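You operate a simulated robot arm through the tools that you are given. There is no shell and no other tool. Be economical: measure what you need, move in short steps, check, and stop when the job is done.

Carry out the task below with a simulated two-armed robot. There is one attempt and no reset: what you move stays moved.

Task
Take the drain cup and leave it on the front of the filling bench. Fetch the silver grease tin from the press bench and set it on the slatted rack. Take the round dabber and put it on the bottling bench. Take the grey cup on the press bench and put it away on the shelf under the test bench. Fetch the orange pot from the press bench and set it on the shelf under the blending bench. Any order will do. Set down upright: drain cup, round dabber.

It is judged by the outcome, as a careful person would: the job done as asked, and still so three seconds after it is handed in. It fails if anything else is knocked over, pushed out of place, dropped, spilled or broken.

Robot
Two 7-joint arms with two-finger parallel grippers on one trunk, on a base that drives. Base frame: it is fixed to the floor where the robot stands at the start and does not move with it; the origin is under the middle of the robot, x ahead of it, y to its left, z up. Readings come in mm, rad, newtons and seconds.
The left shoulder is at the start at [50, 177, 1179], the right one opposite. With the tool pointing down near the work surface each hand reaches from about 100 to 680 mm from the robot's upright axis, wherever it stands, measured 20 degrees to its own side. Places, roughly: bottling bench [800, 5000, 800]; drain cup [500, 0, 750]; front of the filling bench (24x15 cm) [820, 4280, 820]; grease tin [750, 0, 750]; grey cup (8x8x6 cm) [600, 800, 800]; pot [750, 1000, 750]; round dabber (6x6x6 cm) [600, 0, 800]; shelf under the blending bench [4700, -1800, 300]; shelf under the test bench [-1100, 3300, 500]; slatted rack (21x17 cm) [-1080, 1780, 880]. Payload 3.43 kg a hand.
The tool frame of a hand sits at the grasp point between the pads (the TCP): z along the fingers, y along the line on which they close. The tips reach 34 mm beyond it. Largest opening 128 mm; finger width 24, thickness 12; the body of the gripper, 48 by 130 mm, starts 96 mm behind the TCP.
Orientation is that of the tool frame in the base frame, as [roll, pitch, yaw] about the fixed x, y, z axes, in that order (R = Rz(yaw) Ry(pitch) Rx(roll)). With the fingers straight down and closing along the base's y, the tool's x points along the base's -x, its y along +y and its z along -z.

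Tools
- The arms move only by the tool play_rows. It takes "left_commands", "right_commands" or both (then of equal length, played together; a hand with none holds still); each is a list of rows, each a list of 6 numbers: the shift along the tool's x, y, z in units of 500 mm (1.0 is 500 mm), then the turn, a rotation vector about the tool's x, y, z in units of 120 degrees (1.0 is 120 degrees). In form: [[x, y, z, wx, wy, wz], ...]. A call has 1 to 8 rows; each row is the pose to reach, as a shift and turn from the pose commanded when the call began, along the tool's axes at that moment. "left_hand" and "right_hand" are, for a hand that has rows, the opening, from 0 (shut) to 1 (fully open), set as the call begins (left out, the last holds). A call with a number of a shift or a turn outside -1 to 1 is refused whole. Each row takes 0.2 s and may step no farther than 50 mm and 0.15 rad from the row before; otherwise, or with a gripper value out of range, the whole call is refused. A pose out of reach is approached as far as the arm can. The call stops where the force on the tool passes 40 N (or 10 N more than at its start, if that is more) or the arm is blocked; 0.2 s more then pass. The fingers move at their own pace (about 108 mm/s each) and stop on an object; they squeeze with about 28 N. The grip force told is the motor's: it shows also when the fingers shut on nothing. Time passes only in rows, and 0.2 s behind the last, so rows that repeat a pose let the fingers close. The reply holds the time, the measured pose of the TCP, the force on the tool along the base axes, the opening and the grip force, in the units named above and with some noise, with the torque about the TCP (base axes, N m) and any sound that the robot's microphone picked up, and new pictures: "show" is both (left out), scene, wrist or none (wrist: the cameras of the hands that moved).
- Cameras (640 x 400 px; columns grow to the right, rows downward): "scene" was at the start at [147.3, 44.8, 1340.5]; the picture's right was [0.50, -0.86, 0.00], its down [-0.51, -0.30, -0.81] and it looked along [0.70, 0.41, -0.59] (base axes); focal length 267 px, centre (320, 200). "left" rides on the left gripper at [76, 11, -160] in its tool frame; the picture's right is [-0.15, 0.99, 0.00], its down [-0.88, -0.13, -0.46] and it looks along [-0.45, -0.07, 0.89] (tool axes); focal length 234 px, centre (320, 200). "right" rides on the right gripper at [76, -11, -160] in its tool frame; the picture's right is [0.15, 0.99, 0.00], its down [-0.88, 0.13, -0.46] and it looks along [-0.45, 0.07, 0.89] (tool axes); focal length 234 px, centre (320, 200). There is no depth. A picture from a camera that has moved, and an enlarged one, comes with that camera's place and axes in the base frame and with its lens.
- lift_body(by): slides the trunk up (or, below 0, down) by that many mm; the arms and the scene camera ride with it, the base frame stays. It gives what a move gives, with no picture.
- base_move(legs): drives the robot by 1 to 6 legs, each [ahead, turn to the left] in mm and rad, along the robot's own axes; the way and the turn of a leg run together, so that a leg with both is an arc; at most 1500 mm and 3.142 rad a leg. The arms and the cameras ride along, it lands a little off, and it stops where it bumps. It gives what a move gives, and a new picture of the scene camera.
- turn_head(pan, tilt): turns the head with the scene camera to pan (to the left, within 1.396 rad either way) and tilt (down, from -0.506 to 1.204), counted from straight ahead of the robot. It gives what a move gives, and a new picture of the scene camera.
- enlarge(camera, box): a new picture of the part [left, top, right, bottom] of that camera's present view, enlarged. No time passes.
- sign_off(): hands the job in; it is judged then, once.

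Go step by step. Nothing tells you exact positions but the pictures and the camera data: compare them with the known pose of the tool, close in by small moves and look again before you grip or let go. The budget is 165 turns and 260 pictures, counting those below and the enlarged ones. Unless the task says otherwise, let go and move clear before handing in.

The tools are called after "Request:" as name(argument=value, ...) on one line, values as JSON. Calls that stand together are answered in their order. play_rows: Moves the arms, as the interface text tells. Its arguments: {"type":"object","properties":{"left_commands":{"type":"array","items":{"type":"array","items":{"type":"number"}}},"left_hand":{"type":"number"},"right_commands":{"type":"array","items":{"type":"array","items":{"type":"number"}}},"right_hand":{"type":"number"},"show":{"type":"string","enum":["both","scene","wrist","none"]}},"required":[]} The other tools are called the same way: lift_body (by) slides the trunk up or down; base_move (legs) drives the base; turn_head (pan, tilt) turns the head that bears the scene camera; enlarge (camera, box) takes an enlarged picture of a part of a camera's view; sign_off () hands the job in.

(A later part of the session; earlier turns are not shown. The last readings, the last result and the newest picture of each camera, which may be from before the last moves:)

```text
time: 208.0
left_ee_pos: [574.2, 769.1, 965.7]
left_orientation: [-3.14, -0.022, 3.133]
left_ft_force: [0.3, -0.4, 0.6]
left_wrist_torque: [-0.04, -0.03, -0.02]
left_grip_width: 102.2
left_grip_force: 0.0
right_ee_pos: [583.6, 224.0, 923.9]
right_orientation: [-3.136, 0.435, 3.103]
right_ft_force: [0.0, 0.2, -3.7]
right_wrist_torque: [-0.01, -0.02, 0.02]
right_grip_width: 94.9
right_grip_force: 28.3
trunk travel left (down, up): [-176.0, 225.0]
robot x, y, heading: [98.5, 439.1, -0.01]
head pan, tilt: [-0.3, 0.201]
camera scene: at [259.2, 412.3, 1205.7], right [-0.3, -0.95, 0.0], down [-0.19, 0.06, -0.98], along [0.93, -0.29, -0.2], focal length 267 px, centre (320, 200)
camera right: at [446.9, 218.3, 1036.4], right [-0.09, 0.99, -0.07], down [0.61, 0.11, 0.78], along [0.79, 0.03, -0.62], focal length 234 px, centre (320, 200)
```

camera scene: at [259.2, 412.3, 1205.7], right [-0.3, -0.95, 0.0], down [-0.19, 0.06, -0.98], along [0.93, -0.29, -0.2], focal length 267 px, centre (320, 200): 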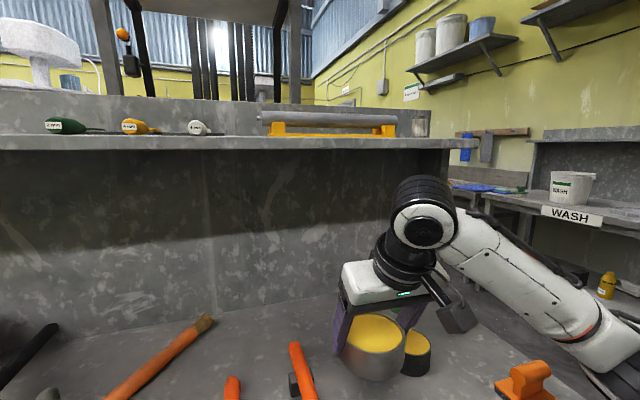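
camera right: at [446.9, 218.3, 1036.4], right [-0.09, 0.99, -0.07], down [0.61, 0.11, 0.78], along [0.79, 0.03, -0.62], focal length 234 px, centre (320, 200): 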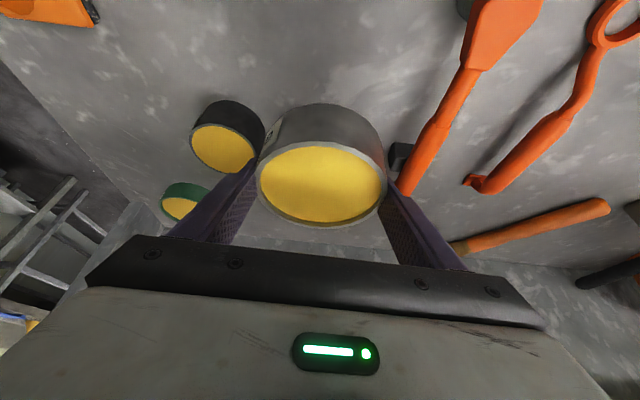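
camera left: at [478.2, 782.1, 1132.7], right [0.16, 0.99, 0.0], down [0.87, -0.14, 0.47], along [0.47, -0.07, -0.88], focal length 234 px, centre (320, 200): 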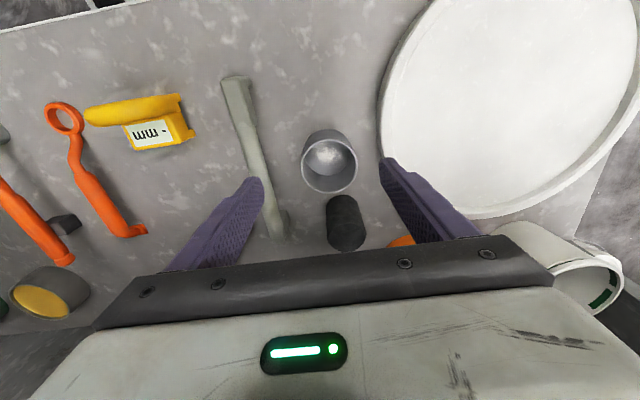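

Tin held level. Now the left hand lowers over the grey cup and looks.

Request:
play_rows(left_commands=[[-0.006, 0, 0.045, 0, -0.01, 0], [-0.006, 0, 0.088, 0, -0.01, 0], [-0.006, 0, 0.088, 0, -0.01, 0]], show="wrist")

```text
time: 208.8
left_ee_pos: [576.1, 768.9, 920.8]
left_orientation: [-3.141, 0.001, 3.133]
left_ft_force: [0.0, 0.9, 0.0]
left_wrist_torque: [0.02, 0.0, 0.02]
left_grip_width: 102.4
left_grip_force: 0.3
right_ee_pos: [583.2, 223.5, 923.8]
right_orientation: [-3.135, 0.436, 3.103]
right_ft_force: [0.3, 0.7, -3.9]
right_wrist_torque: [-0.02, 0.0, 0.0]
right_grip_width: 95.3
right_grip_force: 28.0
trunk travel left (down, up): [-176.0, 225.0]
robot x, y, heading: [97.4, 438.6, -0.005]
head pan, tilt: [-0.3, 0.201]
camera left: at [500.2, 781.8, 1080.4], right [0.15, 0.99, 0.0], down [0.88, -0.14, 0.46], along [0.45, -0.07, -0.89], focal length 234 px, centre (320, 200)
```

left: 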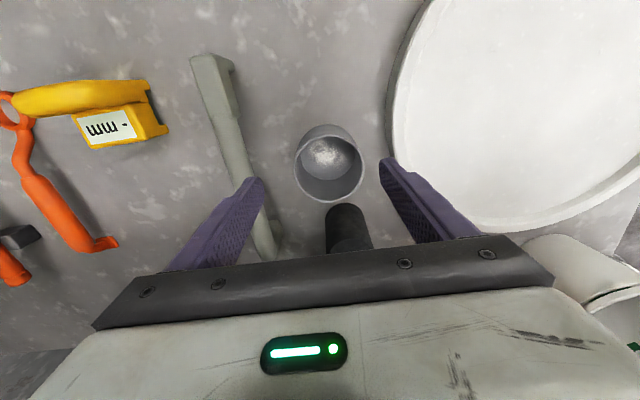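

The cup is ~10 mm to +y of my axis, and the white tray rim is near. I shift, narrow the fingers and lower to grip only the upper part.

Request:
play_rows(left_commands=[[0, 0.014, 0, 0, 0, 0], [0, 0.015, 0.01, 0, 0, 0], [0, 0.015, 0.06, 0, 0, 0], [0, 0.015, 0.1, 0, 0, 0], [0, 0.015, 0.124, 0, 0, 0], [0, 0.015, 0.124, 0, 0, 0]], left_hand=0.72, show="wrist")

```text
time: 210.2
left_ee_pos: [576.8, 777.5, 858.4]
left_orientation: [-3.14, 0.0, 3.132]
left_ft_force: [-0.3, 0.1, 0.3]
left_wrist_torque: [0.01, -0.01, -0.01]
left_grip_width: 92.1
left_grip_force: 0.1
right_ee_pos: [582.6, 225.0, 924.0]
right_orientation: [-3.135, 0.438, 3.105]
right_ft_force: [-0.1, 0.3, -3.8]
right_wrist_torque: [0.01, 0.01, 0.02]
right_grip_width: 95.3
right_grip_force: 28.6
trunk travel left (down, up): [-176.0, 225.0]
robot x, y, heading: [97.2, 440.1, -0.007]
head pan, tilt: [-0.3, 0.201]
camera left: at [500.8, 789.3, 1018.4], right [0.15, 0.99, 0.0], down [0.88, -0.14, 0.46], along [0.45, -0.07, -0.89], focal length 234 px, centre (320, 200)
```

left: 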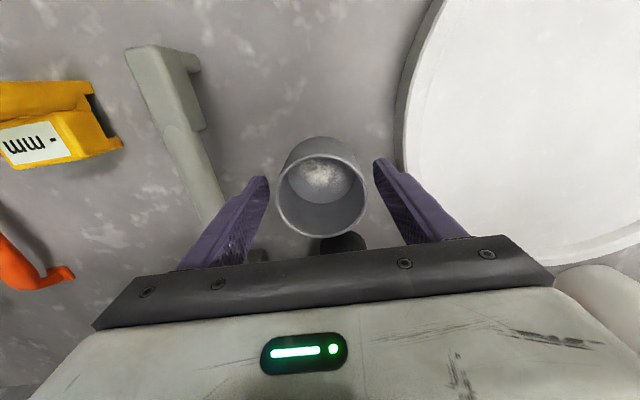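

Clear on both sides. Closing on the cup and lifting.

Request:
play_rows(left_commands=[[0, 0, 0, 0, 0, 0], [0, 0, 0, 0, 0, 0], [0, 0, 0, 0, 0, 0]], left_hand=0, show="wrist")

Request:
play_rows(left_commands=[[0, 0, -0.02, 0, 0, 0], [0, 0, -0.06, 0, 0, 0], [0, 0, -0.13, 0, 0, 0], [0, 0, -0.2, 0, 0, 0], [0.06, -0.01, -0.26, 0, 0, 0], [0.14, -0.02, -0.28, 0, 0, 0], [0.22, -0.03, -0.28, 0, 0, 0]], show="wrist")

```text
time: 211.0
left_ee_pos: [577.3, 776.8, 858.4]
left_orientation: [-3.139, 0.0, 3.133]
left_ft_force: [-0.6, -0.6, 0.5]
left_wrist_torque: [0.02, -0.01, -0.04]
left_grip_width: 69.9
left_grip_force: 27.6
right_ee_pos: [583.0, 223.9, 925.4]
right_orientation: [-3.136, 0.436, 3.103]
right_ft_force: [-0.2, -0.7, -2.9]
right_wrist_torque: [0.01, 0.01, 0.01]
right_grip_width: 95.1
right_grip_force: 27.8
trunk travel left (down, up): [-176.0, 225.0]
robot x, y, heading: [98.3, 442.0, -0.0]
head pan, tilt: [-0.3, 0.201]
camera left: at [500.8, 789.3, 1018.7], right [0.15, 0.99, 0.0], down [0.88, -0.14, 0.46], along [0.45, -0.07, -0.89], focal length 234 px, centre (320, 200)
```

left: 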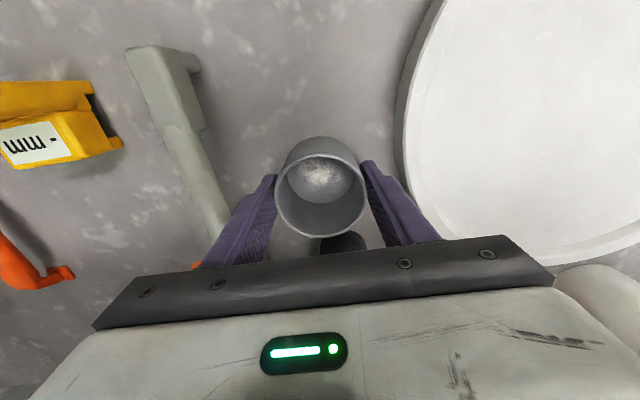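

```text
time: 212.6
left_ee_pos: [466.0, 763.0, 1000.1]
left_orientation: [-3.139, 0.0, 3.132]
left_ft_force: [-0.6, -0.6, -1.1]
left_wrist_torque: [0.01, -0.02, -0.02]
left_grip_width: 69.6
left_grip_force: 27.9
right_ee_pos: [582.4, 225.3, 923.7]
right_orientation: [-3.135, 0.436, 3.102]
right_ft_force: [-0.2, -0.2, -3.3]
right_wrist_torque: [-0.01, 0.03, -0.01]
right_grip_width: 95.2
right_grip_force: 28.2
trunk travel left (down, up): [-176.0, 225.0]
robot x, y, heading: [98.4, 438.5, -0.006]
head pan, tilt: [-0.3, 0.201]
camera left: at [389.8, 775.1, 1159.1], right [0.15, 0.99, 0.0], down [0.88, -0.14, 0.46], along [0.45, -0.07, -0.89], focal length 234 px, centre (320, 200)
```

left: 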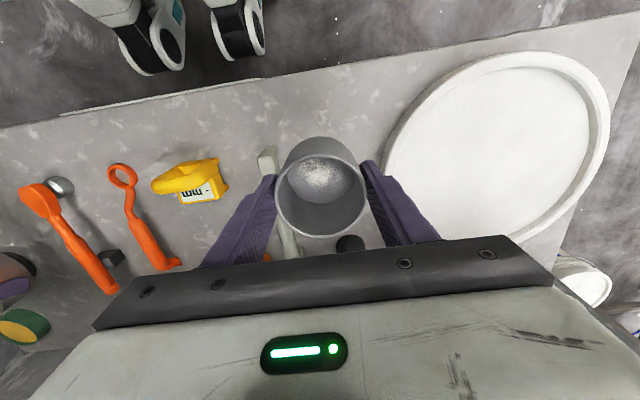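

Both held. I raise and retract the tin, then back away and drive towards the slatted rack.

Request:
play_rows(right_commands=[[-0.03, 0, -0.064, 0, 0, 0], [-0.059, 0, -0.127, 0, 0, 0], [0.02, 0, -0.165, 0, 0, 0], [0.1, 0, -0.202, 0, 0, 0], [0.18, 0, -0.239, 0, 0, 0], [0.26, 0, -0.276, 0, 0, 0], [0.303, 0, -0.296, 0, 0, 0]], show="none")

Request:
turn_head(pan=0, tilt=0.55)

Request:
base_move(legs=[[-400, 0], [0, 1.575], [1120, 0], [0, 1.571]])

```text
time: 214.2
left_ee_pos: [466.1, 762.0, 999.8]
left_orientation: [-3.141, 0.0, 3.133]
left_ft_force: [0.3, 0.1, -0.5]
left_wrist_torque: [0.01, 0.01, -0.03]
left_grip_width: 70.1
left_grip_force: 28.6
right_ee_pos: [383.9, 231.3, 995.0]
right_orientation: [-3.136, 0.437, 3.104]
right_ft_force: [0.0, -0.1, -2.5]
right_wrist_torque: [-0.02, 0.01, 0.0]
right_grip_width: 95.1
right_grip_force: 28.7
trunk travel left (down, up): [-176.0, 225.0]
robot x, y, heading: [100.4, 439.9, -0.009]
head pan, tilt: [-0.3, 0.201]
```

```text
time: 215.1
left_ee_pos: [467.0, 764.9, 1000.4]
left_orientation: [-3.139, -0.001, 3.135]
left_ft_force: [0.2, 0.2, 0.1]
left_wrist_torque: [-0.01, -0.01, 0.0]
left_grip_width: 69.8
left_grip_force: 28.5
right_ee_pos: [384.1, 232.1, 994.7]
right_orientation: [-3.138, 0.437, 3.104]
right_ft_force: [-0.1, 0.8, -3.6]
right_wrist_torque: [-0.03, 0.0, -0.01]
right_grip_width: 95.5
right_grip_force: 28.4
trunk travel left (down, up): [-176.0, 225.0]
robot x, y, heading: [102.7, 439.6, -0.005]
head pan, tilt: [0.0, 0.55]
camera scene: at [260.1, 439.8, 1173.6], right [-0.01, -1.0, 0.0], down [-0.52, 0.0, -0.85], along [0.85, 0.0, -0.52], focal length 267 px, centre (320, 200)
```

scene: 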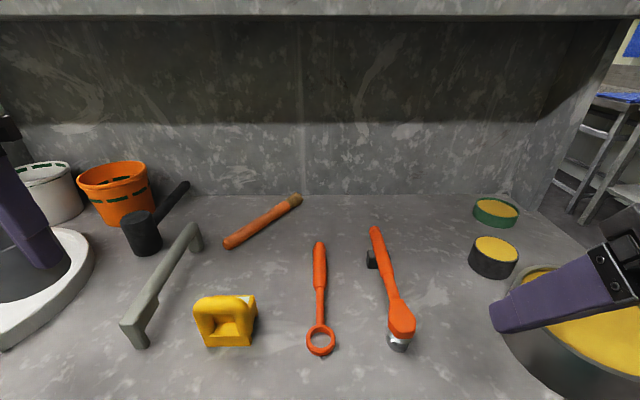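

```text
time: 230.6
left_ee_pos: [-670.9, 1235.0, 999.2]
left_orientation: [-3.14, 0.001, 0.005]
left_ft_force: [0.5, 0.7, 0.2]
left_wrist_torque: [0.0, 0.01, -0.01]
left_grip_width: 63.5
left_grip_force: 28.4
right_ee_pos: [-595.7, 1767.3, 994.6]
right_orientation: [-3.136, 0.438, -0.023]
right_ft_force: [-0.2, -0.3, -2.9]
right_wrist_torque: [-0.02, 0.01, -0.04]
right_grip_width: 94.9
right_grip_force: 27.9
trunk travel left (down, up): [-176.0, 225.0]
robot x, y, heading: [-309.2, 1560.7, -3.132]
head pan, tilt: [0.0, 0.55]
camera scene: at [-465.0, 1562.8, 1173.5], right [-0.01, 1.0, 0.0], down [0.52, 0.01, -0.85], along [-0.85, -0.01, -0.52], focal length 267 px, centre (320, 200)
```

scene: 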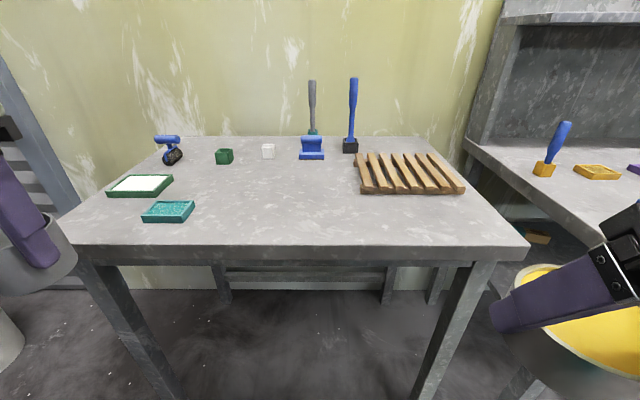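

The left grip width changed from 69.8 to 63.5 mm; I check the grey cup.

Request:
enlarge(camera="left", box=[0, 0, 640, 400])

Request:
turn_head(pan=0.8, tilt=0.6)

```text
1.00 times, centred on (320, 200) of left (not enlarged: the box is as wide or as high as the picture)
camera zoom: at [-594.8, 1223.9, 1159.0], right [-0.14, -0.99, 0.0], down [-0.88, 0.12, 0.46], along [-0.45, 0.07, -0.89], focal length 234 px, centre (320, 200)
```

zoom: 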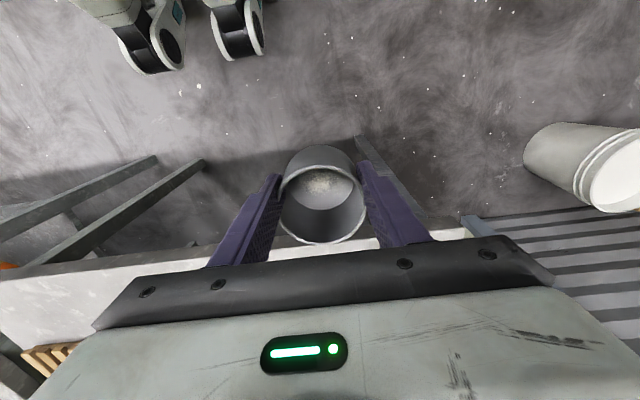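

```text
time: 231.7
left_ee_pos: [-670.1, 1235.8, 999.3]
left_orientation: [-3.14, 0.001, 0.005]
left_ft_force: [0.5, 0.8, -1.5]
left_wrist_torque: [0.0, -0.01, 0.02]
left_grip_width: 63.3
left_grip_force: 27.6
right_ee_pos: [-596.2, 1766.4, 994.8]
right_orientation: [-3.136, 0.436, -0.023]
right_ft_force: [0.1, -0.1, -3.6]
right_wrist_torque: [0.0, -0.02, 0.01]
right_grip_width: 94.9
right_grip_force: 28.0
trunk travel left (down, up): [-176.0, 225.0]
robot x, y, heading: [-305.3, 1566.7, -3.129]
head pan, tilt: [0.799, 0.6]
camera scene: at [-436.2, 1499.8, 1169.0], right [-0.72, 0.69, 0.0], down [0.39, 0.41, -0.83], along [-0.57, -0.6, -0.56], focal length 267 px, centre (320, 200)
```

scene: 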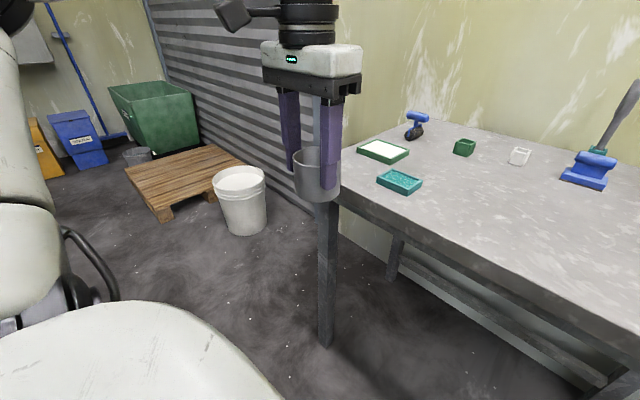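

The cup has crept ~15 mm forward in the grip, so I will set it on the free middle of this table and regrip. First I drive gently closer.

Request:
base_move(legs=[[190, 0]])

Request:
turn_head(pan=0.0, tilt=0.75)

```text
time: 233.3
left_ee_pos: [-860.2, 1232.5, 1000.1]
left_orientation: [-3.139, 0.0, 0.006]
left_ft_force: [-1.0, 0.8, -0.9]
left_wrist_torque: [0.01, -0.02, 0.0]
left_grip_width: 63.2
left_grip_force: 27.9
right_ee_pos: [-785.7, 1764.4, 994.6]
right_orientation: [-3.136, 0.437, -0.025]
right_ft_force: [-1.0, 0.1, -3.2]
right_wrist_torque: [0.02, -0.04, 0.01]
right_grip_width: 94.9
right_grip_force: 27.4
trunk travel left (down, up): [-176.0, 225.0]
robot x, y, heading: [-498.3, 1565.8, -3.135]
head pan, tilt: [0.799, 0.6]
camera scene: at [-627.1, 1498.0, 1168.9], right [-0.72, 0.69, 0.0], down [0.39, 0.41, -0.82], along [-0.57, -0.6, -0.57], focal length 267 px, centre (320, 200)
```

scene: 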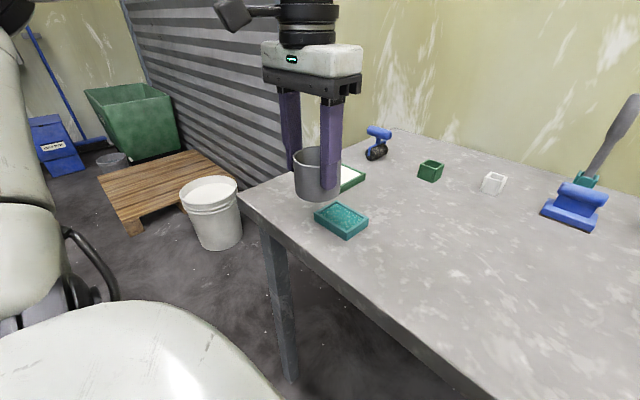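

```text
time: 234.4
left_ee_pos: [-861.3, 1233.3, 1000.8]
left_orientation: [-3.14, 0.0, 0.004]
left_ft_force: [0.3, -0.2, -0.5]
left_wrist_torque: [0.02, 0.0, 0.01]
left_grip_width: 63.4
left_grip_force: 27.6
right_ee_pos: [-786.1, 1764.3, 994.6]
right_orientation: [-3.136, 0.437, -0.024]
right_ft_force: [-0.1, -0.4, -3.9]
right_wrist_torque: [-0.01, -0.02, -0.02]
right_grip_width: 94.8
right_grip_force: 28.0
trunk travel left (down, up): [-176.0, 225.0]
robot x, y, heading: [-499.1, 1559.2, -3.133]
head pan, tilt: [0.0, 0.75]
camera scene: at [-648.7, 1561.1, 1156.1], right [-0.01, 1.0, 0.0], down [0.68, 0.01, -0.73], along [-0.73, -0.01, -0.68], focal length 267 px, centre (320, 200)
```

scene: 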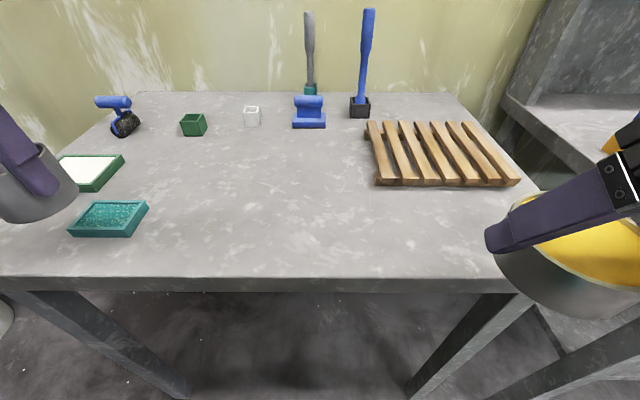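

Triangulation: table top ≈ 853, rack top ≈ 875 centred at (−1090, 1787). Now moving the grey cup over the free table centre at about (−960, 1420).

Request:
play_rows(left_commands=[[-0.04, -0.075, 0, 0, 0, 0], [-0.08, -0.15, 0, 0, 0, 0], [-0.12, -0.225, 0, 0, 0, 0], [-0.16, -0.3, 0, 0, 0, 0], [-0.2, -0.374, 0, 0, 0, 0], [-0.2, -0.374, 0.06, 0, 0, 0], [-0.2, -0.374, 0.12, 0, 0, 0], [-0.2, -0.374, 0.15, 0, 0, 0]])

```text
time: 236.2
left_ee_pos: [-954.1, 1405.5, 947.8]
left_orientation: [-3.141, 0.001, 0.006]
left_ft_force: [0.9, -0.4, -0.9]
left_wrist_torque: [0.0, -0.03, 0.0]
left_grip_width: 63.2
left_grip_force: 28.2
left hand out of reach, approached as far as the arm can: row 5, 6, 7, 8
right_ee_pos: [-785.8, 1765.3, 993.4]
right_orientation: [-3.136, 0.437, -0.025]
right_ft_force: [-0.5, -0.3, -4.1]
right_wrist_torque: [0.03, 0.03, 0.04]
right_grip_width: 94.6
right_grip_force: 27.9
trunk travel left (down, up): [-176.0, 225.0]
robot x, y, heading: [-497.2, 1561.5, -3.13]
head pan, tilt: [0.0, 0.75]
camera scene: at [-648.9, 1561.1, 1156.1], right [-0.01, 1.0, 0.0], down [0.68, 0.01, -0.73], along [-0.73, -0.01, -0.68], focal length 267 px, centre (320, 200)
camera left: at [-878.9, 1395.0, 1106.8], right [-0.14, -0.99, 0.0], down [-0.88, 0.12, 0.46], along [-0.45, 0.07, -0.89], focal length 234 px, centre (320, 200)
```

scene: 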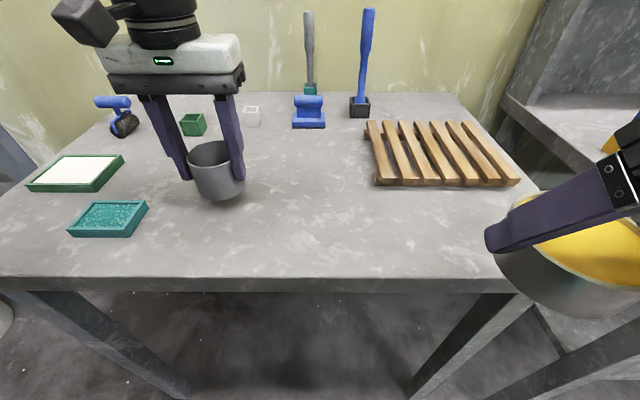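
left: 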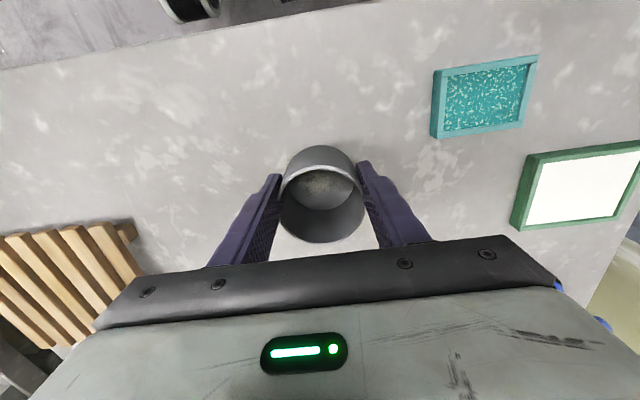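

The spot is clear. Lowering to contact.

Request:
play_rows(left_commands=[[0, 0, 0.03, 0, 0, 0], [0, 0, 0.05, 0, 0, 0], [0, 0, 0.06, 0, 0, 0], [0, 0, 0.068, 0, 0, 0], [0, 0, 0.074, 0, 0, 0], [0, 0, 0.08, 0, 0, 0]], show="none")

Request:
enlarge(camera="scene", box=[130, 100, 290, 220])

```text
time: 237.7
left_ee_pos: [-953.9, 1405.8, 913.0]
left_orientation: [-3.137, 0.012, 0.007]
left_ft_force: [4.0, -0.7, 13.7]
left_wrist_torque: [-0.28, -0.41, 0.0]
left_grip_width: 61.7
left_grip_force: 28.2
right_ee_pos: [-785.0, 1765.7, 994.3]
right_orientation: [-3.136, 0.435, -0.023]
right_ft_force: [0.0, -0.5, -2.9]
right_wrist_torque: [0.01, 0.01, -0.01]
right_grip_width: 94.8
right_grip_force: 27.8
trunk travel left (down, up): [-176.0, 225.0]
robot x, y, heading: [-499.6, 1559.6, -3.132]
head pan, tilt: [0.0, 0.75]
stopped in row 6 (left hand): the force on the tool passed its limit (the readings are from after the stop); the commanded pose is now the measured one
```

```text
3.33 times, centred on (210, 160) of scene
camera zoom: at [-647.5, 1561.3, 1156.0], right [-0.01, 1.0, 0.0], down [0.68, 0.01, -0.73], along [-0.73, -0.01, -0.68], focal length 891 px, centre (687, 333)
```

zoom: 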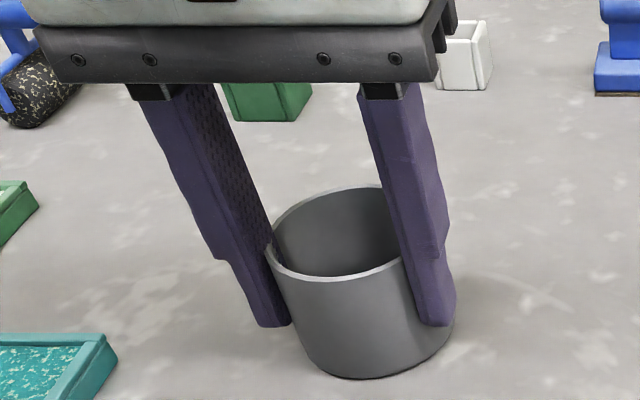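

Cup is down; fingers hold it ~15 mm behind its centre. I open, recentre 15 mm toward me, go 12 mm deeper and look.

Request:
play_rows(left_commands=[[0, 0, -0.002, 0, 0, 0], [0, 0, -0.002, 0, 0, 0], [0, 0, -0.002, 0, 0.004, 0], [0.016, 0, -0.002, 0, 0.006, 0], [0.032, 0, -0.002, 0, 0.006, 0], [0.032, 0, 0.014, 0, 0.006, 0], [0.032, 0, 0.024, 0, 0.006, 0]], left_hand=0.75)

Request:
enlarge(camera="scene", box=[130, 100, 290, 220])

```text
time: 239.3
left_ee_pos: [-939.0, 1406.6, 899.2]
left_orientation: [-3.136, -0.003, 0.007]
left_ft_force: [0.3, 0.3, -0.7]
left_wrist_torque: [0.01, 0.04, -0.04]
left_grip_width: 96.0
left_grip_force: 0.0
right_ee_pos: [-786.5, 1764.9, 995.0]
right_orientation: [-3.136, 0.437, -0.022]
right_ft_force: [0.6, -0.8, -3.7]
right_wrist_torque: [0.02, 0.02, -0.02]
right_grip_width: 94.8
right_grip_force: 28.0
trunk travel left (down, up): [-176.0, 225.0]
robot x, y, heading: [-494.2, 1561.3, -3.13]
head pan, tilt: [0.0, 0.75]
camera scene: at [-648.7, 1561.1, 1156.1], right [-0.01, 1.0, 0.0], down [0.68, 0.01, -0.73], along [-0.73, -0.01, -0.68], focal length 267 px, centre (320, 200)
camera left: at [-864.1, 1395.2, 1058.5], right [-0.14, -0.99, -0.01], down [-0.88, 0.12, 0.45], along [-0.45, 0.07, -0.89], focal length 234 px, centre (320, 200)
```

scene: 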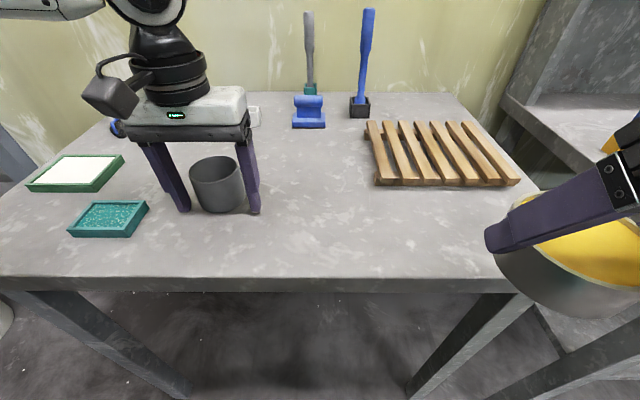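
left: 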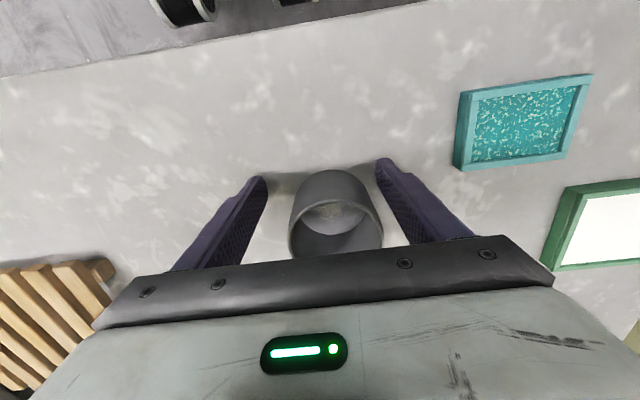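

```text
3.33 times, centred on (210, 160) of scene
camera zoom: at [-648.7, 1561.1, 1156.1], right [-0.01, 1.0, 0.0], down [0.68, 0.01, -0.73], along [-0.73, -0.01, -0.68], focal length 891 px, centre (687, 333)
```

zoom: 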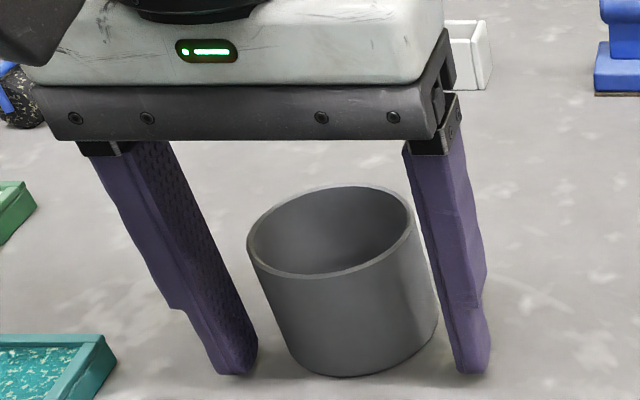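

I recentred the wrong way: the wrist view shows the cup about 28 mm farther forward and ~7 mm to −y. Correcting with the fingers straddling it.

Request:
play_rows(left_commands=[[0, 0.014, 0, 0, 0, 0], [-0.03, 0.014, 0, 0, 0, 0], [-0.056, 0.014, 0, 0, 0, 0], [-0.056, 0.014, 0, 0, 0, 0]])

Request:
enlarge(camera="scene", box=[130, 100, 290, 220])

```text
time: 240.3
left_ee_pos: [-967.6, 1400.5, 897.7]
left_orientation: [-3.137, -0.003, 0.006]
left_ft_force: [0.0, -0.1, -0.4]
left_wrist_torque: [-0.01, 0.02, -0.02]
left_grip_width: 95.8
left_grip_force: 0.0
right_ee_pos: [-786.7, 1765.0, 994.9]
right_orientation: [-3.136, 0.438, -0.023]
right_ft_force: [0.3, 0.5, -2.8]
right_wrist_torque: [0.02, -0.03, 0.02]
right_grip_width: 94.7
right_grip_force: 27.9
trunk travel left (down, up): [-176.0, 225.0]
robot x, y, heading: [-497.6, 1557.7, -3.131]
head pan, tilt: [0.0, 0.75]
camera scene: at [-648.7, 1561.1, 1156.1], right [-0.01, 1.0, 0.0], down [0.68, 0.01, -0.73], along [-0.73, -0.01, -0.68], focal length 267 px, centre (320, 200)
camera left: at [-892.0, 1388.4, 1058.2], right [-0.14, -0.99, -0.01], down [-0.88, 0.12, 0.45], along [-0.45, 0.07, -0.89], focal length 234 px, centre (320, 200)
```

scene: 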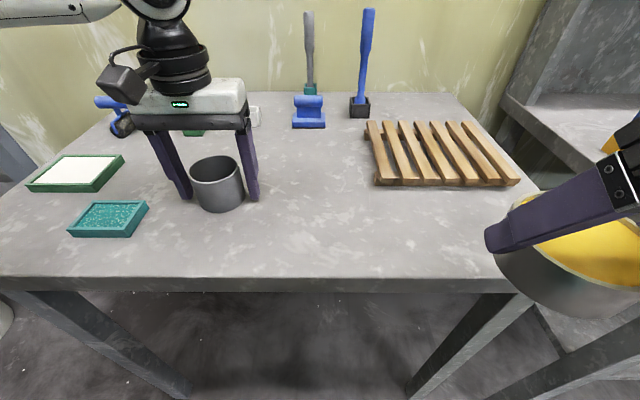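
left: 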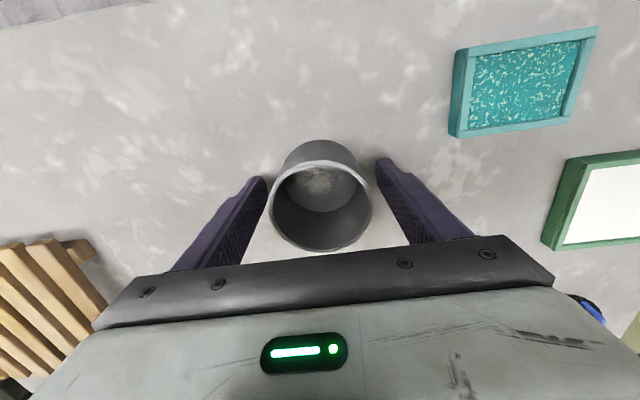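

```text
3.33 times, centred on (210, 160) of scene
camera zoom: at [-648.7, 1561.1, 1156.1], right [-0.01, 1.0, 0.0], down [0.68, 0.01, -0.73], along [-0.73, -0.01, -0.68], focal length 891 px, centre (687, 333)
```

zoom: 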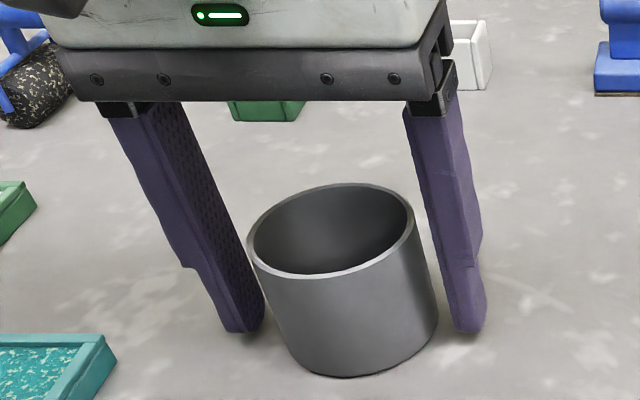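

Now centred in the wrist view (rim centre matches the axis). Closing.

Request:
play_rows(left_commands=[[0, 0, 0.004, 0, 0, 0], [0, 0, 0.004, 0, 0, 0], [0, 0, 0.004, 0, 0, 0]], left_hand=0, show="none")

Request:
play_rows(left_commands=[[0, 0, -0.02, 0, 0, 0], [0, 0, -0.06, 0, 0, 0], [0, 0, -0.12, 0, 0, 0], [0, 0, -0.18, 0, 0, 0], [0, 0, -0.22, 0, 0, 0]], show="wrist")

```text
time: 241.1
left_ee_pos: [-965.4, 1400.2, 898.1]
left_orientation: [-3.136, -0.002, 0.008]
left_ft_force: [-1.6, -1.3, 10.4]
left_wrist_torque: [-0.32, -0.07, -0.1]
left_grip_width: 63.0
left_grip_force: 27.7
right_ee_pos: [-786.7, 1764.5, 994.3]
right_orientation: [-3.137, 0.436, -0.022]
right_ft_force: [1.0, 1.0, -4.1]
right_wrist_torque: [0.02, -0.04, -0.02]
right_grip_width: 95.1
right_grip_force: 27.7
trunk travel left (down, up): [-176.0, 225.0]
robot x, y, heading: [-497.4, 1563.8, -3.136]
head pan, tilt: [0.0, 0.75]
```

```text
time: 242.3
left_ee_pos: [-965.6, 1384.7, 986.9]
left_orientation: [-3.135, -0.004, 0.008]
left_ft_force: [-0.5, -0.6, 0.1]
left_wrist_torque: [0.02, -0.01, 0.02]
left_grip_width: 61.6
left_grip_force: 28.3
left hand out of reach, approached as far as the arm can: row 3, 4, 5
right_ee_pos: [-785.1, 1764.7, 994.2]
right_orientation: [-3.137, 0.437, -0.023]
right_ft_force: [0.3, -0.3, -3.6]
right_wrist_torque: [0.0, 0.0, 0.01]
right_grip_width: 95.0
right_grip_force: 27.9
trunk travel left (down, up): [-176.0, 225.0]
robot x, y, heading: [-497.0, 1560.7, -3.134]
head pan, tilt: [0.0, 0.75]
camera left: at [-890.6, 1373.5, 1146.0], right [-0.14, -0.99, -0.01], down [-0.88, 0.12, 0.45], along [-0.45, 0.07, -0.89], focal length 234 px, centre (320, 200)
```

left: 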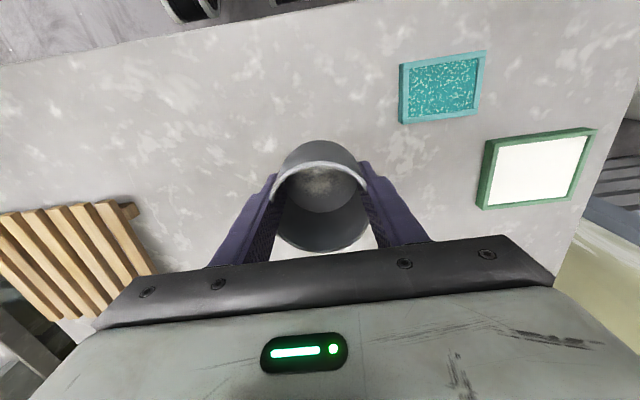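

Regripped (61.6 mm, centred). Now the right hand brings the tin over the rack.

Request:
play_rows(right_commands=[[-0.079, -0.006, 0.037, 0, 0, 0], [-0.158, -0.012, 0.074, 0, 0, 0], [-0.237, -0.019, 0.111, 0, 0, 0], [-0.316, -0.025, 0.147, 0, 0, 0], [-0.395, -0.031, 0.184, 0, 0, 0], [-0.474, -0.038, 0.221, 0, 0, 0], [-0.553, -0.044, 0.258, 0, 0, 0], [-0.553, -0.044, 0.258, 0, 0, 0]])

```text
time: 244.1
left_ee_pos: [-965.5, 1385.7, 987.6]
left_orientation: [-3.136, -0.004, 0.009]
left_ft_force: [-0.2, 0.1, -0.6]
left_wrist_torque: [0.01, -0.05, 0.0]
left_grip_width: 61.4
left_grip_force: 27.3
right_ee_pos: [-1090.1, 1794.6, 993.3]
right_orientation: [-3.136, 0.435, -0.024]
right_ft_force: [0.7, 0.0, -3.0]
right_wrist_torque: [0.01, -0.03, 0.0]
right_grip_width: 94.8
right_grip_force: 28.5
trunk travel left (down, up): [-176.0, 225.0]
robot x, y, heading: [-495.4, 1557.9, -3.134]
head pan, tilt: [0.0, 0.75]
camera scene: at [-648.8, 1561.2, 1156.1], right [-0.01, 1.0, 0.0], down [0.68, 0.01, -0.73], along [-0.73, -0.01, -0.68], focal length 267 px, centre (320, 200)
camera right: at [-954.0, 1801.3, 1105.8], right [0.11, -0.99, -0.07], down [-0.61, -0.12, 0.78], along [-0.79, -0.04, -0.62], focal length 234 px, centre (320, 200)
```

scene: 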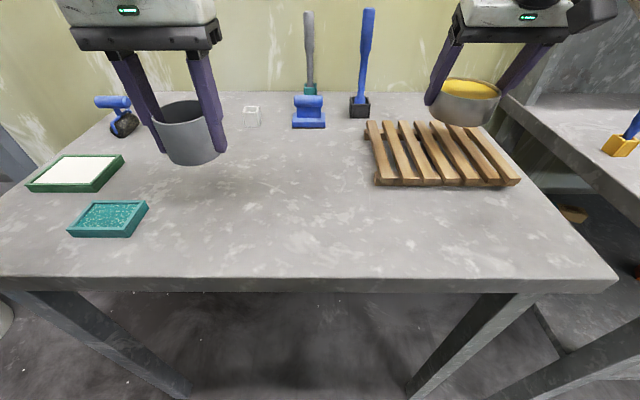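
right: 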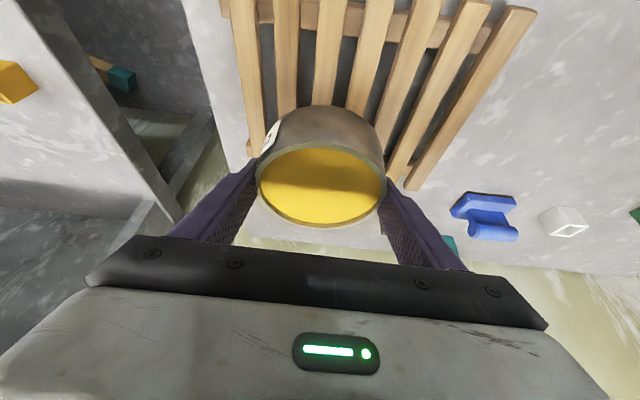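

The rack centre is ≈(−1090, 1772). I shift the tin 20 mm and lower it most of the way.

Request:
play_rows(right_commands=[[0, 0.04, 0, 0, 0, 0], [0.025, 0.04, 0.054, 0, 0, 0], [0.045, 0.04, 0.097, 0, 0, 0], [0.053, 0.04, 0.113, 0, 0, 0], [0.053, 0.04, 0.113, 0, 0, 0]], show="scene")

Request:
enlarge(camera="scene", box=[360, 60, 540, 200])

```text
time: 245.3
left_ee_pos: [-964.7, 1385.0, 985.8]
left_orientation: [-3.137, -0.002, 0.011]
left_ft_force: [0.1, -0.2, -1.1]
left_wrist_torque: [0.0, 0.01, 0.0]
left_grip_width: 61.4
left_grip_force: 27.9
right_ee_pos: [-1091.1, 1775.2, 934.8]
right_orientation: [-3.137, 0.443, -0.025]
right_ft_force: [-5.6, 2.4, 12.4]
right_wrist_torque: [0.07, -0.53, 0.04]
right_grip_width: 94.6
right_grip_force: 28.5
trunk travel left (down, up): [-176.0, 225.0]
robot x, y, heading: [-498.6, 1563.3, -3.131]
head pan, tilt: [0.0, 0.75]
camera scene: at [-648.1, 1560.9, 1156.5], right [-0.01, 1.0, 0.0], down [0.68, 0.01, -0.73], along [-0.73, -0.01, -0.68], focal length 267 px, centre (320, 200)
```

scene: 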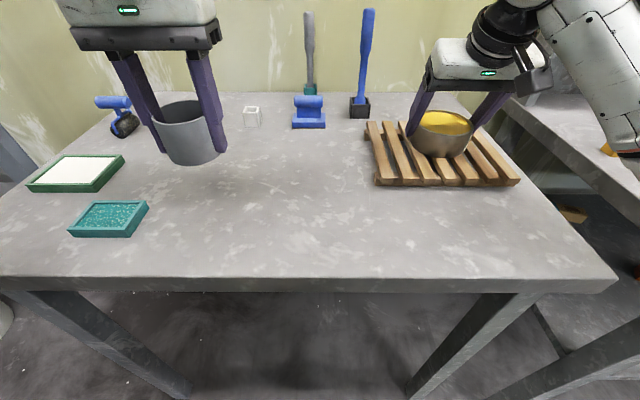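

```text
2.86 times, centred on (450, 130) of scene
camera zoom: at [-648.1, 1560.9, 1156.5], right [-0.01, 1.0, 0.0], down [0.68, 0.01, -0.73], along [-0.73, -0.01, -0.68], focal length 764 px, centre (-51, 400)
```

zoom: 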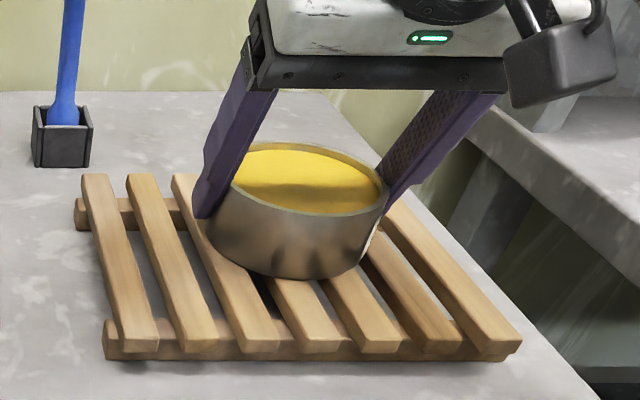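

Contact on the rack. I press 2 mm more to let it settle flat, then view it from the wrist before opening.

Request:
play_rows(right_commands=[[0.0017, 0, 0.0036, 0, 0, 0], [0.0017, 0, 0.0036, 0, 0, 0]], show="wrist")

```text
time: 245.9
left_ee_pos: [-965.7, 1384.7, 987.4]
left_orientation: [-3.133, -0.002, 0.007]
left_ft_force: [-1.3, 0.7, 0.2]
left_wrist_torque: [-0.03, 0.03, -0.01]
left_grip_width: 61.7
left_grip_force: 28.3
right_ee_pos: [-1091.3, 1774.1, 933.8]
right_orientation: [-3.137, 0.447, -0.025]
right_ft_force: [-6.8, 3.1, 19.2]
right_wrist_torque: [-0.23, 0.38, -0.31]
right_grip_width: 95.0
right_grip_force: 28.2
trunk travel left (down, up): [-176.0, 225.0]
robot x, y, heading: [-500.0, 1562.8, -3.133]
head pan, tilt: [0.0, 0.75]
camera right: at [-952.6, 1781.6, 1044.9], right [0.11, -0.99, -0.07], down [-0.6, -0.12, 0.79], along [-0.79, -0.04, -0.61], focal length 234 px, centre (320, 200)
```

right: 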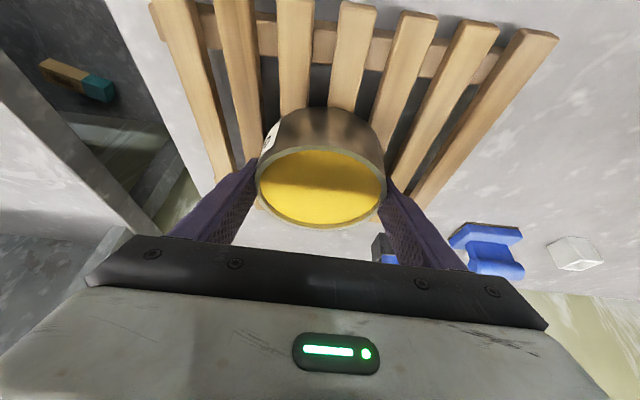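

It rests on the slats. Opening and withdrawing along the tool axis.

Request:
play_rows(right_commands=[[0, 0, -0.002, 0, 0, 0], [0, 0, -0.002, 0, 0, 0], [0, 0, -0.002, 0, 0, 0]], right_hand=1, show="none")

Request:
play_rows(right_commands=[[0, 0, -0.05, 0, 0, 0], [0, 0, -0.13, 0, 0, 0], [0, 0, -0.22, 0, 0, 0], [0.06, 0, -0.27, 0, 0, 0], [0.14, 0, -0.31, 0, 0, 0], [0.22, 0, -0.35, 0, 0, 0], [0.3, 0, -0.39, 0, 0, 0]], show="scene")

Request:
enlarge(camera="scene", box=[360, 60, 540, 200])

```text
time: 246.7
left_ee_pos: [-963.9, 1385.8, 987.0]
left_orientation: [-3.135, -0.005, 0.007]
left_ft_force: [1.3, -1.3, -1.0]
left_wrist_torque: [0.01, 0.01, 0.0]
left_grip_width: 61.3
left_grip_force: 27.9
right_ee_pos: [-1090.1, 1775.9, 930.7]
right_orientation: [-3.135, 0.434, -0.022]
right_ft_force: [-0.7, -0.1, 0.0]
right_wrist_torque: [0.01, -0.01, -0.03]
right_grip_width: 128.3
right_grip_force: 0.1
trunk travel left (down, up): [-176.0, 225.0]
robot x, y, heading: [-499.2, 1559.9, -3.135]
head pan, tilt: [0.0, 0.75]
```

```text
time: 248.3
left_ee_pos: [-965.4, 1385.4, 986.1]
left_orientation: [-3.134, -0.002, 0.009]
left_ft_force: [-0.2, -0.4, -0.4]
left_wrist_torque: [-0.01, -0.01, -0.03]
left_grip_width: 61.5
left_grip_force: 27.9
right_ee_pos: [-871.0, 1769.5, 1044.0]
right_orientation: [-3.135, 0.435, -0.023]
right_ft_force: [0.4, -0.6, 0.4]
right_wrist_torque: [0.03, 0.01, 0.01]
right_grip_width: 128.2
right_grip_force: 0.1
trunk travel left (down, up): [-176.0, 225.0]
robot x, y, heading: [-498.6, 1560.1, -3.13]
head pan, tilt: [0.0, 0.75]
camera scene: at [-648.3, 1561.0, 1156.2], right [-0.01, 1.0, 0.0], down [0.68, 0.01, -0.73], along [-0.73, -0.01, -0.68], focal length 267 px, centre (320, 200)
```

scene: 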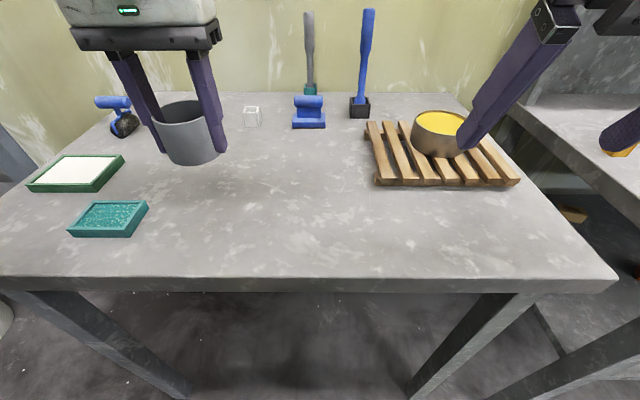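

```text
2.86 times, centred on (450, 130) of scene
camera zoom: at [-648.3, 1561.0, 1156.2], right [-0.01, 1.0, 0.0], down [0.68, 0.01, -0.73], along [-0.73, -0.01, -0.68], focal length 764 px, centre (-51, 400)
```

zoom: 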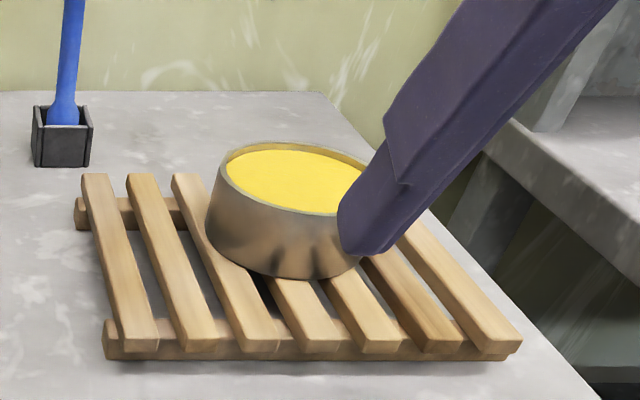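

Tin is on the rack. For the low shelf I need the grey cup held with the gripper tilted toward horizontal, so I set it down here again, and straighten the right hand meanwhile.

Request:
play_rows(left_commands=[[0.04, 0, 0, 0, 0, 0], [0.08, 0, 0.04, 0, 0, 0], [0.08, 0, 0.1, 0, 0, 0], [0.08, 0, 0.15, 0, 0, 0], [0.08, 0, 0.165, 0, 0, 0], [0.08, 0, 0.172, 0, 0, 0], [0.08, 0, 0.178, 0, 0, 0]], right_commands=[[0, 0, 0, 0, 0.05, 0], [0, 0, 0, 0, 0.1, 0], [0, 0, 0, 0, 0.15, 0], [0, 0, 0, 0, 0.2077, 0], [0.05, -0.02, 0, 0, 0.2077, 0], [0.1, -0.05, 0, 0, 0.2077, 0], [0.15, -0.08, 0, 0, 0.2077, 0]], right_hand=0.3, show="scene")

```text
time: 249.9
left_ee_pos: [-925.3, 1386.9, 898.0]
left_orientation: [-3.137, -0.002, 0.008]
left_ft_force: [2.0, -0.2, 6.4]
left_wrist_torque: [-0.18, -0.04, 0.1]
left_grip_width: 61.4
left_grip_force: 27.7
right_ee_pos: [-801.8, 1807.4, 1012.9]
right_orientation: [-3.139, 0.002, -0.026]
right_ft_force: [0.2, 1.0, -0.5]
right_wrist_torque: [0.01, 0.0, 0.02]
right_grip_width: 38.6
right_grip_force: 0.1
trunk travel left (down, up): [-176.0, 225.0]
robot x, y, heading: [-501.2, 1560.7, -3.138]
head pan, tilt: [0.0, 0.75]
camera scene: at [-648.1, 1561.3, 1156.4], right [-0.01, 1.0, 0.0], down [0.68, 0.01, -0.73], along [-0.73, -0.01, -0.68], focal length 267 px, centre (320, 200)
```

scene: 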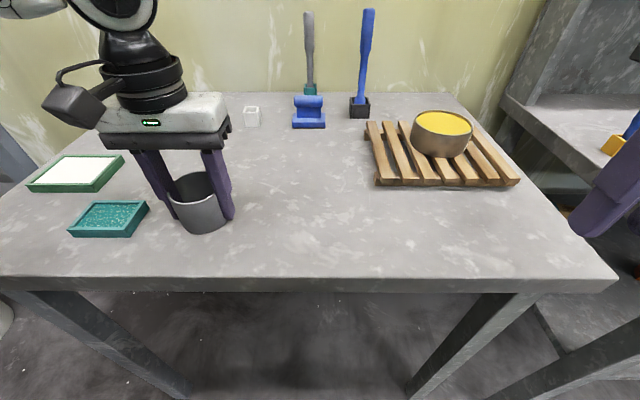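

Contact. Releasing, rising, then tilting the left gripper by ~60° behind the cup.

Request:
play_rows(left_commands=[[0, 0, 0, 0, 0, 0], [0, 0, 0, 0, 0, 0], [0, 0, -0.06, 0, 0, 0], [0, 0, -0.13, 0, 0, 0], [0, 0, -0.2, 0, 0, 0], [0.08, 0, -0.24, 0, 0, 0], [0.16, 0, -0.24, 0, 0, 0], [0.24, 0, -0.24, 0, 0, 0]], left_hand=0.75, show="none")

Request:
play_rows(left_commands=[[0, 0, 0, 0, -0.07, 0], [0, 0, 0, 0, -0.14, 0], [0, 0, 0, 0, -0.21, 0], [0, 0, 0, 0, -0.28, 0], [0, 0, 0, 0, -0.35, 0], [0, 0, 0, 0, -0.42, 0], [0, 0, 0, 0, -0.5, 0], [0, 0, 0, 0, -0.5, 0]], show="both")

```text
time: 251.7
left_ee_pos: [-805.6, 1385.8, 1017.7]
left_orientation: [-3.137, -0.002, 0.008]
left_ft_force: [-0.1, 0.1, -0.5]
left_wrist_torque: [0.02, 0.0, 0.0]
left_grip_width: 95.9
left_grip_force: 0.1
right_ee_pos: [-802.0, 1807.2, 1011.6]
right_orientation: [-3.137, 0.002, -0.026]
right_ft_force: [0.8, -0.1, 1.0]
right_wrist_torque: [-0.03, 0.01, 0.01]
right_grip_width: 38.3
right_grip_force: 0.1
trunk travel left (down, up): [-176.0, 225.0]
robot x, y, heading: [-499.9, 1562.8, -3.128]
head pan, tilt: [0.0, 0.75]
```

```text
refused: row 7 steps farther than a row can; nothing moved
```

One step was too big; repeating with smaller turns.

Request:
play_rows(left_commands=[[0, 0, 0, 0, -0.07, 0], [0, 0, 0, 0, -0.14, 0], [0, 0, 0, 0, -0.21, 0], [0, 0, 0, 0, -0.28, 0], [0, 0, 0, 0, -0.35, 0], [0, 0, 0, 0, -0.42, 0], [0, 0, 0, 0, -0.49, 0], [0, 0, 0, 0, -0.5, 0]], show="both")

```text
time: 253.2
left_ee_pos: [-823.7, 1397.7, 1054.0]
left_orientation: [3.107, 0.923, -0.026]
left_ft_force: [-0.9, -9.0, 3.9]
left_wrist_torque: [0.33, -0.68, -1.49]
left_grip_width: 96.1
left_grip_force: 0.0
left hand out of reach, approached as far as the arm can: row 6, 7
right_ee_pos: [-803.2, 1806.0, 1013.2]
right_orientation: [-3.136, 0.002, -0.027]
right_ft_force: [0.7, -0.6, 0.2]
right_wrist_torque: [0.03, -0.02, 0.0]
right_grip_width: 38.5
right_grip_force: 0.0
trunk travel left (down, up): [-176.0, 225.0]
robot x, y, heading: [-494.5, 1562.3, -3.136]
head pan, tilt: [0.0, 0.75]
stopped in row 7 (left hand): the force on the tool passed its limit (the readings are from after the stop); the commanded pose is now the measured one
camera scene: at [-648.7, 1560.8, 1156.1], right [-0.01, 1.0, 0.0], down [0.68, 0.01, -0.73], along [-0.73, -0.01, -0.68], focal length 267 px, centre (320, 200)
camera left: at [-650.4, 1387.5, 1089.4], right [-0.09, -0.99, 0.14], down [-0.17, 0.15, 0.97], along [-0.98, 0.06, -0.18], focal length 234 px, centre (320, 200)
```

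scene: 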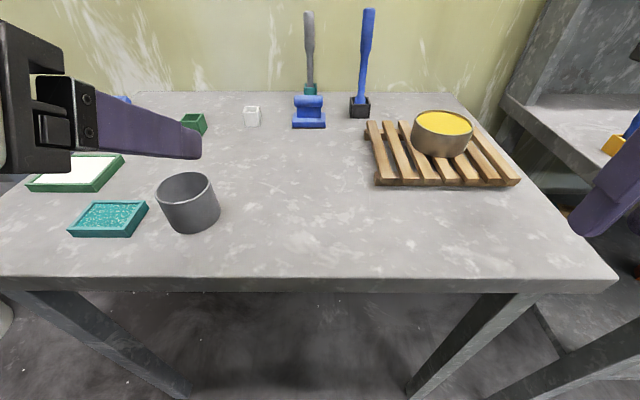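
left: 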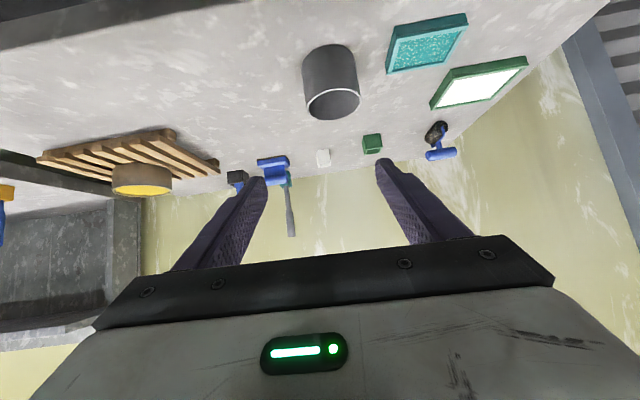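

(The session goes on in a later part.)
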